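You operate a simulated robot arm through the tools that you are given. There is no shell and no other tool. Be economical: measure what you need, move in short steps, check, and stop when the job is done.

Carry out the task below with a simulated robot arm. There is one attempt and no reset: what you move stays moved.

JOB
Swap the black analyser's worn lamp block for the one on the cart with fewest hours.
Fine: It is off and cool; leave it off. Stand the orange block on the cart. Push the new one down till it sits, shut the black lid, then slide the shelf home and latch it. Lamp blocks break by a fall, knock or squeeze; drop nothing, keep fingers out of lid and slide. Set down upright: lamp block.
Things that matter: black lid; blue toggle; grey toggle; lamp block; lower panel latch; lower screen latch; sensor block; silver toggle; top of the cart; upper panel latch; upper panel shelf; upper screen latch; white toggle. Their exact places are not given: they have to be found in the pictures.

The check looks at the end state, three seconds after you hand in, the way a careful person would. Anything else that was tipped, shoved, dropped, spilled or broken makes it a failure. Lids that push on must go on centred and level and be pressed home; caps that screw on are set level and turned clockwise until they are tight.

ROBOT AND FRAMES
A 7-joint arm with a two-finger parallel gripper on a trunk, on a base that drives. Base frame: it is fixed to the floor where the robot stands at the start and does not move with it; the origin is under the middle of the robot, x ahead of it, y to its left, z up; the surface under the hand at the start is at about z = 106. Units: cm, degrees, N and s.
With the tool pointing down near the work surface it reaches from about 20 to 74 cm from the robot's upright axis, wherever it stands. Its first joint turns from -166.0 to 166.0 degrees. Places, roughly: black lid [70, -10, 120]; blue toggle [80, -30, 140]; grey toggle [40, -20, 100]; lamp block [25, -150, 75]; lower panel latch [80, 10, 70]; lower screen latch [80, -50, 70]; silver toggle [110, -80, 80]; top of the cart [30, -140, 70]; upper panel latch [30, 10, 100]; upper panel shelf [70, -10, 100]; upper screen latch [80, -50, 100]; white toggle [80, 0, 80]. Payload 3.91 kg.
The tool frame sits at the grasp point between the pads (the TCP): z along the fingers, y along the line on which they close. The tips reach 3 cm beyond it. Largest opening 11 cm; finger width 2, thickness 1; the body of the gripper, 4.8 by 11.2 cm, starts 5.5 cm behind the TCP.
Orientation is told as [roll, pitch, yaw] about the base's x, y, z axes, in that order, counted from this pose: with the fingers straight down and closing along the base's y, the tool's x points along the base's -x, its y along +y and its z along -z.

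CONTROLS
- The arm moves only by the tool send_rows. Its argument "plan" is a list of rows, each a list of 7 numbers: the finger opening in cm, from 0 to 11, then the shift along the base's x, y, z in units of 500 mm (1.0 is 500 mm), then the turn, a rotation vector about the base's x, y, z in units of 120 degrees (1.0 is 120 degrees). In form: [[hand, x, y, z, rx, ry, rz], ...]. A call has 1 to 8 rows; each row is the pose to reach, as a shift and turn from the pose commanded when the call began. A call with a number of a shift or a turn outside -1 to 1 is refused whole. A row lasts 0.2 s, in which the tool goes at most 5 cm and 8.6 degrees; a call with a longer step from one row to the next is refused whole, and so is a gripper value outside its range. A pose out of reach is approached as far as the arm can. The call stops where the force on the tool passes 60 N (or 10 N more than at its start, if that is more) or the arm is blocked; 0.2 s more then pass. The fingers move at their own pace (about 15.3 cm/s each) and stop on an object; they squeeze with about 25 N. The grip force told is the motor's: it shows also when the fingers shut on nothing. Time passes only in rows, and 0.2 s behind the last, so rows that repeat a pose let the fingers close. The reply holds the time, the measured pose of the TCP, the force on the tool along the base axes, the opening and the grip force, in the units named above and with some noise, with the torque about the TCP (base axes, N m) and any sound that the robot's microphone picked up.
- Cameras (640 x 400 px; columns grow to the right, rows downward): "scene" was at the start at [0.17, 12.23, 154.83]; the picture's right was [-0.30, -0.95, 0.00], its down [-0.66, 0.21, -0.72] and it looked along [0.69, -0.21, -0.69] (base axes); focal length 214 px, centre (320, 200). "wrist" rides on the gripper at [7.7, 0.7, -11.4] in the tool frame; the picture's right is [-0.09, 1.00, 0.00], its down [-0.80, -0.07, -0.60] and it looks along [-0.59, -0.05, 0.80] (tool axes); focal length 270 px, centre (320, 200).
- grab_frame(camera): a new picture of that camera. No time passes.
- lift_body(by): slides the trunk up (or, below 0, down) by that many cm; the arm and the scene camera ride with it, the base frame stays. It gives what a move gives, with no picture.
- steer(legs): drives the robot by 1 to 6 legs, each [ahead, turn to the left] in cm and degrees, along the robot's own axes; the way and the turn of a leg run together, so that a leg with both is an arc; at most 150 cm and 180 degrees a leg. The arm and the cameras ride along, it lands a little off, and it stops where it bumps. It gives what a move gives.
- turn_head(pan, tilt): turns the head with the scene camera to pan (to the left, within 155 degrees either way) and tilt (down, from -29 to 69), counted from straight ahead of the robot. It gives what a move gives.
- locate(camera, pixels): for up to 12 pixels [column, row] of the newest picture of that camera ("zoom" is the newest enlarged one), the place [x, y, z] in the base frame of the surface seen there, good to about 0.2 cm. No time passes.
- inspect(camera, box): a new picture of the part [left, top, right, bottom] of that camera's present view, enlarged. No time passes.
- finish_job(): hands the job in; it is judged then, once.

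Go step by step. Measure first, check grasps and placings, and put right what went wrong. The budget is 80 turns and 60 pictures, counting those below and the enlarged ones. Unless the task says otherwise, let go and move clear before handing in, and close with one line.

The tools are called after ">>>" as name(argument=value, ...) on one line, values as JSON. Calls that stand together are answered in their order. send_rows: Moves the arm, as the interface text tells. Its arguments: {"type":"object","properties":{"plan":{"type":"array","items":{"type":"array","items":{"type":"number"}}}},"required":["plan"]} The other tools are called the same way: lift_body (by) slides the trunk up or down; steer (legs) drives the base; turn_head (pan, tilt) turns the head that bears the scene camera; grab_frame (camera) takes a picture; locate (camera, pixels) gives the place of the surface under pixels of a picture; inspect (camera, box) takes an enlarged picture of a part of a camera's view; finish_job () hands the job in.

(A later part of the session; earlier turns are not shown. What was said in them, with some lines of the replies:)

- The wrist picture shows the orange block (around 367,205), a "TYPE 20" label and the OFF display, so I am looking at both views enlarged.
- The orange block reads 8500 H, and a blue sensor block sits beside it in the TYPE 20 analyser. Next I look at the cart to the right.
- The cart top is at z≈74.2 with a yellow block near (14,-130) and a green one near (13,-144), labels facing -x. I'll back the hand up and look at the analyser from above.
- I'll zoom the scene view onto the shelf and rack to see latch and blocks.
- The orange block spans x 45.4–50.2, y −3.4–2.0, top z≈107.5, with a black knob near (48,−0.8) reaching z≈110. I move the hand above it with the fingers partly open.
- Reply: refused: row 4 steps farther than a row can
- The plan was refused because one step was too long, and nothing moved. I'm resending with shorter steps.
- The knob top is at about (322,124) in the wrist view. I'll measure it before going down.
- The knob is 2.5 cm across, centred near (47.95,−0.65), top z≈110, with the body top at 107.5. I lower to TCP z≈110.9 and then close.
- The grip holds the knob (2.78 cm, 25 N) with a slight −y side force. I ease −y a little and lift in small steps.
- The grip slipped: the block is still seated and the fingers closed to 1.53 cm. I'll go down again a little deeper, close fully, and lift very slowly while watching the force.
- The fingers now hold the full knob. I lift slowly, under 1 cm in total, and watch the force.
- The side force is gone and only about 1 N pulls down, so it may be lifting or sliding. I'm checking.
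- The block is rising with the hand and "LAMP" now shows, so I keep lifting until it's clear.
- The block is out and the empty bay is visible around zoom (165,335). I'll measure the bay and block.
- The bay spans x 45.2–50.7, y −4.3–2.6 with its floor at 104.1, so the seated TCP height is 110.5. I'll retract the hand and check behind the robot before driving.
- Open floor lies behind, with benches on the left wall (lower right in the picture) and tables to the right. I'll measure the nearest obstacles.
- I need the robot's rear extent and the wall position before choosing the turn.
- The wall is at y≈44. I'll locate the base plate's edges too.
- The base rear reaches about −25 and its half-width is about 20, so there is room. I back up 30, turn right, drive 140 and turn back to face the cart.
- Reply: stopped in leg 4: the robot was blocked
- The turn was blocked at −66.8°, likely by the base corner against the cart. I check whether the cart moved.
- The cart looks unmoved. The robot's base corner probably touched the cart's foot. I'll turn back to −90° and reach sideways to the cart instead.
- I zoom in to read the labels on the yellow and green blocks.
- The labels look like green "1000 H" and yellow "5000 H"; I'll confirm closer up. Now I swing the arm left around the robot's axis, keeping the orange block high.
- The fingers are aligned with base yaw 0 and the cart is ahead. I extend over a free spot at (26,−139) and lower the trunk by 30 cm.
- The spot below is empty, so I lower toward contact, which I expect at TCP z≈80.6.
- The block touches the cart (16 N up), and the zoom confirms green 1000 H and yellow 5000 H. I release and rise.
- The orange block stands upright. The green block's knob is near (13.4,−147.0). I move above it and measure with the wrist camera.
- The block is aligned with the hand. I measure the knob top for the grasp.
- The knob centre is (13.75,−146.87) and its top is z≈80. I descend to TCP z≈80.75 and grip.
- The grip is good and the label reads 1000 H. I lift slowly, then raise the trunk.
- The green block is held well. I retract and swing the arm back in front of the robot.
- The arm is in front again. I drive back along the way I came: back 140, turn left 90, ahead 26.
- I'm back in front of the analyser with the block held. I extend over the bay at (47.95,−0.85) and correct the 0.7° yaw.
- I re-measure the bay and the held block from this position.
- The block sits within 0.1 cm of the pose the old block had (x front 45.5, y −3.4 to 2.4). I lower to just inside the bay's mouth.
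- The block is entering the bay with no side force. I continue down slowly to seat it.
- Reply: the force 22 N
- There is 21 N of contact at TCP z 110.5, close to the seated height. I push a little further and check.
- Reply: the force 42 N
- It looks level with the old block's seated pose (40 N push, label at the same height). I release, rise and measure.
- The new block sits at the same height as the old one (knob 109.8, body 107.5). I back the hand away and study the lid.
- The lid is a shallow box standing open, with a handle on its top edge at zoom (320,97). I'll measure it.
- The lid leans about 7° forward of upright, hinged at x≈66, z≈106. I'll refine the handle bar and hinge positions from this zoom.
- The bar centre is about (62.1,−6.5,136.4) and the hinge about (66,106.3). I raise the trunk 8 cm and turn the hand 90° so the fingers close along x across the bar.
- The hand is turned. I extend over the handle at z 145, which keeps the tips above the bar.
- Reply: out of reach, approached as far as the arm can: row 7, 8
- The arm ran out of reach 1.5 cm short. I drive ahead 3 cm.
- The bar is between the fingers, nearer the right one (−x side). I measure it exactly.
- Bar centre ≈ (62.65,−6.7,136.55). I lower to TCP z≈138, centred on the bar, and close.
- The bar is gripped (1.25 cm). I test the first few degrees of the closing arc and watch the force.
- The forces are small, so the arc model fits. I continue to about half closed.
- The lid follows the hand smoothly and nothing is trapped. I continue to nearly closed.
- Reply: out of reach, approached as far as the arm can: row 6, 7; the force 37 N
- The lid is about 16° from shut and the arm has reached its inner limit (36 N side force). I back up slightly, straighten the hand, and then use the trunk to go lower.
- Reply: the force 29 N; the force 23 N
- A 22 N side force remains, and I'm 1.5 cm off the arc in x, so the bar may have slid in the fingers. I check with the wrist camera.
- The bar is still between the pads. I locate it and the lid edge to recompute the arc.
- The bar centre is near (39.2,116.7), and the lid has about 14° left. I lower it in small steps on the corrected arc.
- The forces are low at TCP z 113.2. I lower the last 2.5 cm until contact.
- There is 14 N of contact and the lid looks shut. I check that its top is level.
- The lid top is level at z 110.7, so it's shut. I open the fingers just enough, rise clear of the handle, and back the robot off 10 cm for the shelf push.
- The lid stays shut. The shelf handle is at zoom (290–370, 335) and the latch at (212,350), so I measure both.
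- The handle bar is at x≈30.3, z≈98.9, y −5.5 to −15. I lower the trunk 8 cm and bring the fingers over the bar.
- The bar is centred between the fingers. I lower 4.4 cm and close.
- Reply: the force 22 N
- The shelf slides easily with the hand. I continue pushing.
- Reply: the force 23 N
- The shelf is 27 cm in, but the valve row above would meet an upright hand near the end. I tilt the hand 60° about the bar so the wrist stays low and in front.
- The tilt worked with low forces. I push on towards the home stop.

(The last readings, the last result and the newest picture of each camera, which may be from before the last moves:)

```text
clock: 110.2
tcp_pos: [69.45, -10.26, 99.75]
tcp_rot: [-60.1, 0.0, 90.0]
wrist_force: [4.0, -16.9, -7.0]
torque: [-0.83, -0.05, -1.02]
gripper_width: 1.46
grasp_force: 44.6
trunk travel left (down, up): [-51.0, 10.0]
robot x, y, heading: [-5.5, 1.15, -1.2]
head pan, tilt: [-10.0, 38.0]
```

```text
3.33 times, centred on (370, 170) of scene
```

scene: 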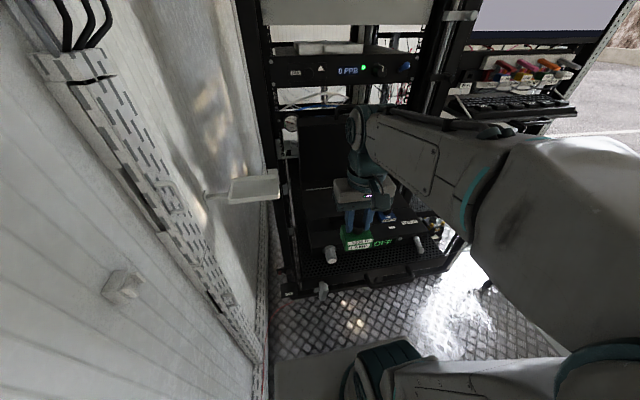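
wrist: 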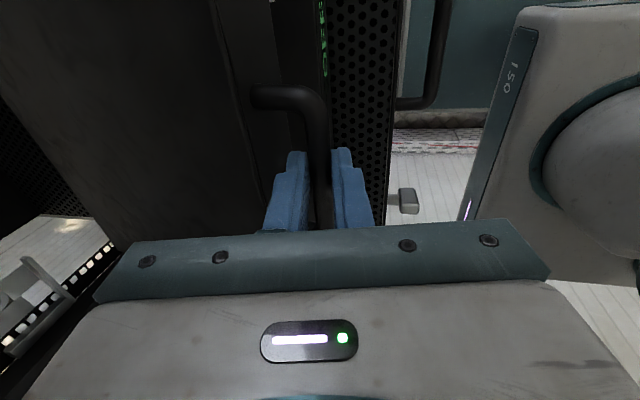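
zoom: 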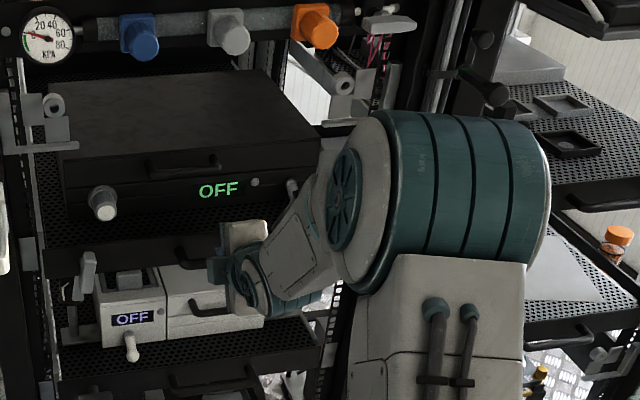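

The shelf is almost home. I measure the remaining gap between its front and the rack post.

>>> locate(camera="zoom", pixels=[[140, 255], [88, 265], [88, 290], [78, 290], [15, 300], [28, 260], [45, 388], [150, 385], [320, 230], [45, 135], [190, 310], [60, 262]])

```text
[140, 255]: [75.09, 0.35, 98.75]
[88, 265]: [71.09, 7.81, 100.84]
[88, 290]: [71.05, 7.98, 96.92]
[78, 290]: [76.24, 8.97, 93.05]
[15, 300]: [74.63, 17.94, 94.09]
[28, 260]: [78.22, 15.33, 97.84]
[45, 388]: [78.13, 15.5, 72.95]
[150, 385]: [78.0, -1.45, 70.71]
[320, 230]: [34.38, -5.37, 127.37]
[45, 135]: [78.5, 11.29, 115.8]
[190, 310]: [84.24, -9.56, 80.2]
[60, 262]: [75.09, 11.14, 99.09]
```

The lower, closed shelf's front is at x=78.0 and ours is at 75.1, so 2.9 cm remain. I push slowly to the stop.

>>> send_rows(plan=[[0, 0.02, 0.002, 0, 0, 0, 0], [0, 0.04, 0.004, 0, 0, 0, 0], [0, 0.054, 0.004, 0, 0, 0, 0], [0, 0.062, 0.004, 0, 0, 0, 0], [0, 0.07, 0.004, 0, 0, 0, 0]])

```text
clock: 111.4
tcp_pos: [72.35, -10.35, 99.7]
tcp_rot: [-59.6, 0.0, 89.7]
wrist_force: [-32.7, -19.3, -9.3]
torque: [-0.18, 0.58, 0.03]
gripper_width: 1.47
grasp_force: 45.3
trunk travel left (down, up): [-51.0, 10.0]
robot x, y, heading: [-5.41, 0.81, -1.5]
head pan, tilt: [-10.0, 38.0]
```

The shelf is home: it stopped with 33 N of back force after 2.9 cm. I relax, release and withdraw along the fingers.

>>> send_rows(plan=[[0, -0.008, 0, 0, 0, 0, 0], [2.8, -0.008, 0, 0, 0, 0, 0], [2.8, -0.008, 0, 0, 0, 0, 0], [2.8, -0.06, 0, 0.03, 0, 0, 0], [2.8, -0.13, 0, 0.07, 0, 0, 0], [2.8, -0.21, -0.02, 0.09, 0, 0, 0], [2.8, -0.29, -0.04, 0.09, 0, 0, 0]])

>>> inspect(camera="scene", box=[280, 150, 380, 250])

```text
clock: 113.0
tcp_pos: [58.24, -12.02, 104.56]
tcp_rot: [-60.0, 0.0, 90.1]
wrist_force: [-0.2, 0.2, -0.3]
torque: [0.02, 0.02, 0.01]
gripper_width: 2.8
grasp_force: 0.2
trunk travel left (down, up): [-51.0, 10.0]
robot x, y, heading: [-5.81, 0.88, -1.3]
head pan, tilt: [-10.0, 38.0]
```

```text
4.00 times, centred on (330, 200) of scene
```

zoom: 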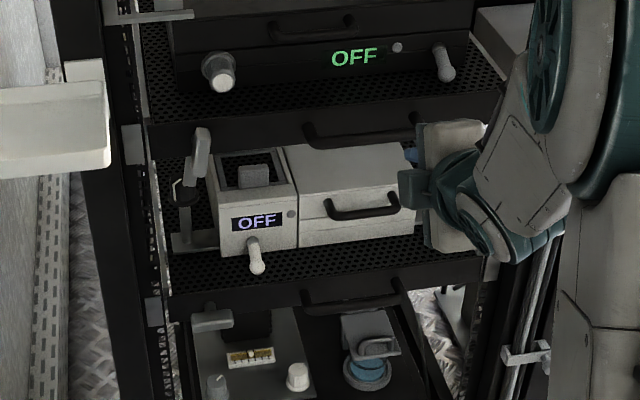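

The lower, latched shelf has its paddle horizontal (zoom 192–232, 318), while ours is vertical (202, 130–180). I measure both to find the turning direction.

>>> locate(camera="zoom", pixels=[[203, 132], [202, 145], [200, 160], [198, 176], [190, 165], [195, 325], [205, 322], [220, 320], [230, 315], [213, 312], [260, 130], [178, 190]])

```text
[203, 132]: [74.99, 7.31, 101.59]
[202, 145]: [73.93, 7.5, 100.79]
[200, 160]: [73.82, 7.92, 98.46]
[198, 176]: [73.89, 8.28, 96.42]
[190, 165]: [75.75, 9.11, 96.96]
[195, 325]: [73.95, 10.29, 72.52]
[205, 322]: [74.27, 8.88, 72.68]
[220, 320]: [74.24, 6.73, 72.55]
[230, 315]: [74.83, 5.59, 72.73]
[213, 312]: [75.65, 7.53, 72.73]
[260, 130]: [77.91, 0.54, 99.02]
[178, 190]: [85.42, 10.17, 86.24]
```

Both paddles centre on y≈7.9, and ours stands vertical (z 96–101.6, x≈74–75.5), so it needs a quarter turn. I drive 6 cm closer and bring the closed fingertips to the left of the paddle's top end.

>>> steer(legs=[[6, 0]])

>>> send_rows(plan=[[0, -0.05, 0.07, 0.02, 0, 0, 0], [0, -0.05, 0.16, 0.02, 0, 0, 0], [0, -0.05, 0.25, 0.02, 0, 0, 0], [0, -0.05, 0.34, 0.02, 0, 0, 0], [0, -0.05, 0.44, 0.02, 0, 0, 0], [0, -0.05, 0.44, 0.02, 0, 0, 0]])

```text
clock: 114.0
tcp_pos: [64.65, -11.82, 104.6]
tcp_rot: [-59.9, -0.1, 90.3]
wrist_force: [0.5, -0.8, 0.4]
torque: [0.0, -0.01, 0.01]
gripper_width: 2.8
grasp_force: 0.1
trunk travel left (down, up): [-51.0, 10.0]
robot x, y, heading: [0.68, 1.29, -1.0]
head pan, tilt: [-10.0, 38.0]
```

```text
clock: 115.4
tcp_pos: [62.15, 10.25, 105.48]
tcp_rot: [-60.0, 0.2, 90.2]
wrist_force: [-0.3, -0.4, -0.5]
torque: [-0.02, 0.02, -0.02]
gripper_width: 0.0
grasp_force: 24.3
trunk travel left (down, up): [-51.0, 10.0]
robot x, y, heading: [-0.09, 1.2, -1.2]
head pan, tilt: [-10.0, 38.0]
```

I approach beside the paddle top, then push to the right (−y) in small steps as a test.

>>> send_rows(plan=[[0, 0.08, 0.003, -0.03, 0, 0, 0], [0, 0.15, 0.003, -0.06, 0, 0, 0], [0, 0.223, 0.003, -0.078, 0, 0, 0], [0, 0.223, 0.003, -0.078, 0, 0, 0]])

>>> send_rows(plan=[[0, 0, -0.01, 0, 0, 0, 0], [0, 0, -0.02, 0, 0, 0, 0], [0, 0, -0.03, 0, 0, 0, 0]])

```text
clock: 116.4
tcp_pos: [73.32, 10.2, 101.47]
tcp_rot: [-60.0, 0.1, 90.3]
wrist_force: [-0.6, -0.1, -0.3]
torque: [-0.01, -0.02, -0.02]
gripper_width: 0.0
grasp_force: 25.1
trunk travel left (down, up): [-51.0, 10.0]
robot x, y, heading: [0.58, 0.72, -1.3]
head pan, tilt: [-10.0, 38.0]
```

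```text
clock: 117.2
tcp_pos: [73.19, 8.87, 101.8]
tcp_rot: [-60.3, 0.0, 90.3]
wrist_force: [-4.3, 4.9, 10.7]
torque: [0.03, -0.11, 0.1]
gripper_width: 0.01
grasp_force: 24.9
trunk travel left (down, up): [-51.0, 10.0]
robot x, y, heading: [0.73, 0.77, -0.8]
head pan, tilt: [-10.0, 38.0]
```

There is light contact (5 N sideways, 11 N upward). I push 0.8 cm more and see whether the force builds.

>>> send_rows(plan=[[0, 0, -0.008, 0, 0, 0, 0], [0, 0, -0.016, 0, 0, 0, 0]])

```text
clock: 117.8
tcp_pos: [73.17, 8.11, 101.72]
tcp_rot: [-60.0, 0.0, 90.3]
wrist_force: [1.1, 5.0, 5.3]
torque: [0.15, -0.13, 0.06]
gripper_width: 0.01
grasp_force: 24.3
trunk travel left (down, up): [-51.0, 10.0]
robot x, y, heading: [0.31, 1.33, -0.9]
head pan, tilt: [-10.0, 38.0]
```

Only 5 N at a steady 0.8 cm of travel, so the paddle is turning. I follow it round to horizontal and press the end down.

>>> send_rows(plan=[[0, 0, -0.012, 0.002, 0, 0, 0], [0, 0, -0.0236, 0.003, 0, 0, 0], [0, 0, -0.035, -0.0026, 0, 0, 0], [0, 0, -0.044, -0.008, 0, 0, 0], [0, 0, -0.046, -0.013, 0, 0, 0], [0, 0, -0.046, -0.018, 0, 0, 0]])

```text
clock: 119.2
tcp_pos: [73.13, 6.44, 101.63]
tcp_rot: [-61.3, -0.1, 90.9]
wrist_force: [0.9, 28.0, 37.7]
torque: [0.69, -0.85, 0.6]
gripper_width: 0.0
grasp_force: 25.2
trunk travel left (down, up): [-51.0, 10.0]
robot x, y, heading: [0.46, 0.77, -0.7]
head pan, tilt: [-10.0, 38.0]
```

The paddle has stopped turning firmly (38 N up, 28 N sideways), and the geometry fits about 90°. I withdraw up and back, then use my last picture to verify.

>>> send_rows(plan=[[0, 0, 0.008, 0.03, 0, 0, 0], [0, -0.04, 0.008, 0.06, 0, 0, 0], [0, -0.12, -0.03, 0.07, 0, 0, 0], [0, -0.2, -0.1, 0.07, 0, 0, 0], [0, -0.28, -0.16, 0.07, 0, 0, 0], [0, -0.34, -0.24, 0.07, 0, 0, 0]])

>>> inspect(camera="scene", box=[270, 130, 390, 230])

```text
refused: row 4 steps farther than a row can; nothing moved
```

```text
4.00 times, centred on (330, 180) of scene
```

zoom: 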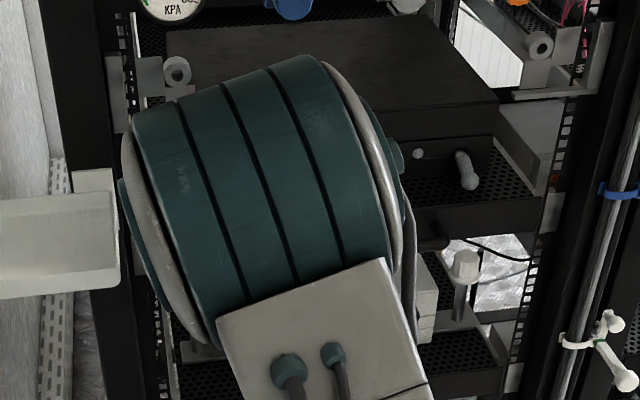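

The withdraw plan was refused for a long step, and the last picture was blocked by the arm. I'll verify by touch instead: lift off first, then press down on the paddle's right end again.

>>> send_rows(plan=[[0, 0, 0, 0.02, 0, 0, 0], [0, 0, 0, 0.04, 0, 0, 0], [0, 0, -0.016, 0.04, 0, 0, 0], [0, 0, -0.016, 0.04, 0, 0, 0]])

>>> grab_frame(camera="wrist")

```text
clock: 120.2
tcp_pos: [73.24, 4.99, 102.82]
tcp_rot: [-59.9, 0.0, 90.3]
wrist_force: [0.4, -0.9, -0.2]
torque: [-0.05, 0.05, 0.01]
gripper_width: 0.01
grasp_force: 24.4
trunk travel left (down, up): [-51.0, 10.0]
robot x, y, heading: [0.23, 0.96, -1.3]
head pan, tilt: [-10.0, 38.0]
```

```text
refused: no pictures are left
```

No pictures are left, so I'm probing by force. I press straight down at y≈5.

>>> send_rows(plan=[[0, 0, 0, -0.008, 0, 0, 0], [0, 0, 0, -0.016, 0, 0, 0], [0, 0, 0, -0.022, 0, 0, 0], [0, 0, 0, -0.028, 0, 0, 0]])

```text
clock: 121.2
tcp_pos: [73.23, 4.95, 101.71]
tcp_rot: [-60.4, 0.0, 90.2]
wrist_force: [8.2, -0.6, 12.1]
torque: [0.07, -0.47, -0.04]
gripper_width: 0.01
grasp_force: 24.4
trunk travel left (down, up): [-51.0, 10.0]
robot x, y, heading: [0.25, 0.91, -1.2]
head pan, tilt: [-10.0, 38.0]
```

Contact at z≈101.7 with 12 N. I press harder to see whether the paddle yields any further.

>>> send_rows(plan=[[0, 0, 0, -0.008, 0, 0, 0], [0, 0, 0, -0.016, 0, 0, 0], [0, 0, 0, -0.02, 0, 0, 0]])

```text
clock: 122.0
tcp_pos: [73.22, 4.92, 101.52]
tcp_rot: [-61.4, -0.3, 90.4]
wrist_force: [5.6, -2.3, 49.6]
torque: [0.27, -1.19, -0.12]
gripper_width: 0.0
grasp_force: 24.6
trunk travel left (down, up): [-51.0, 10.0]
robot x, y, heading: [0.63, 0.88, -1.4]
head pan, tilt: [-10.0, 38.0]
5 turns are left
```

The paddle doesn't yield at 50 N, and contact was at the same height at y 6.4 and y 4.9, so it lies horizontal against its stop, like the latched lower one. I withdraw up and back.

>>> send_rows(plan=[[0, 0, 0, 0.03, 0, 0, 0], [0, -0.02, 0, 0.06, 0, 0, 0], [0, -0.1, 0, 0.08, 0, 0, 0], [0, -0.18, 0, 0.09, 0, 0, 0], [0, -0.26, 0, 0.1, 0, 0, 0], [0, -0.34, 0, 0.1, 0, 0, 0]])

```text
clock: 123.4
tcp_pos: [56.23, 5.12, 105.48]
tcp_rot: [-60.0, 0.0, 90.2]
wrist_force: [0.4, -0.6, -0.1]
torque: [0.0, 0.02, 0.02]
gripper_width: 0.01
grasp_force: 24.8
trunk travel left (down, up): [-51.0, 10.0]
robot x, y, heading: [0.68, 1.19, -1.3]
head pan, tilt: [-10.0, 38.0]
4 turns are left
```

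The hand is clear and nothing is touching it. I'm handing the job in.

>>> finish_job()

```text
The job is handed in.
```

The green 1000 H lamp block is in the black analyser, the orange 8500 H block stands upright on the cart, the lid is shut, and the shelf is home. I turned the latch to its stop but confirmed it only by touch, because the last picture was blocked by the arm and none were left.
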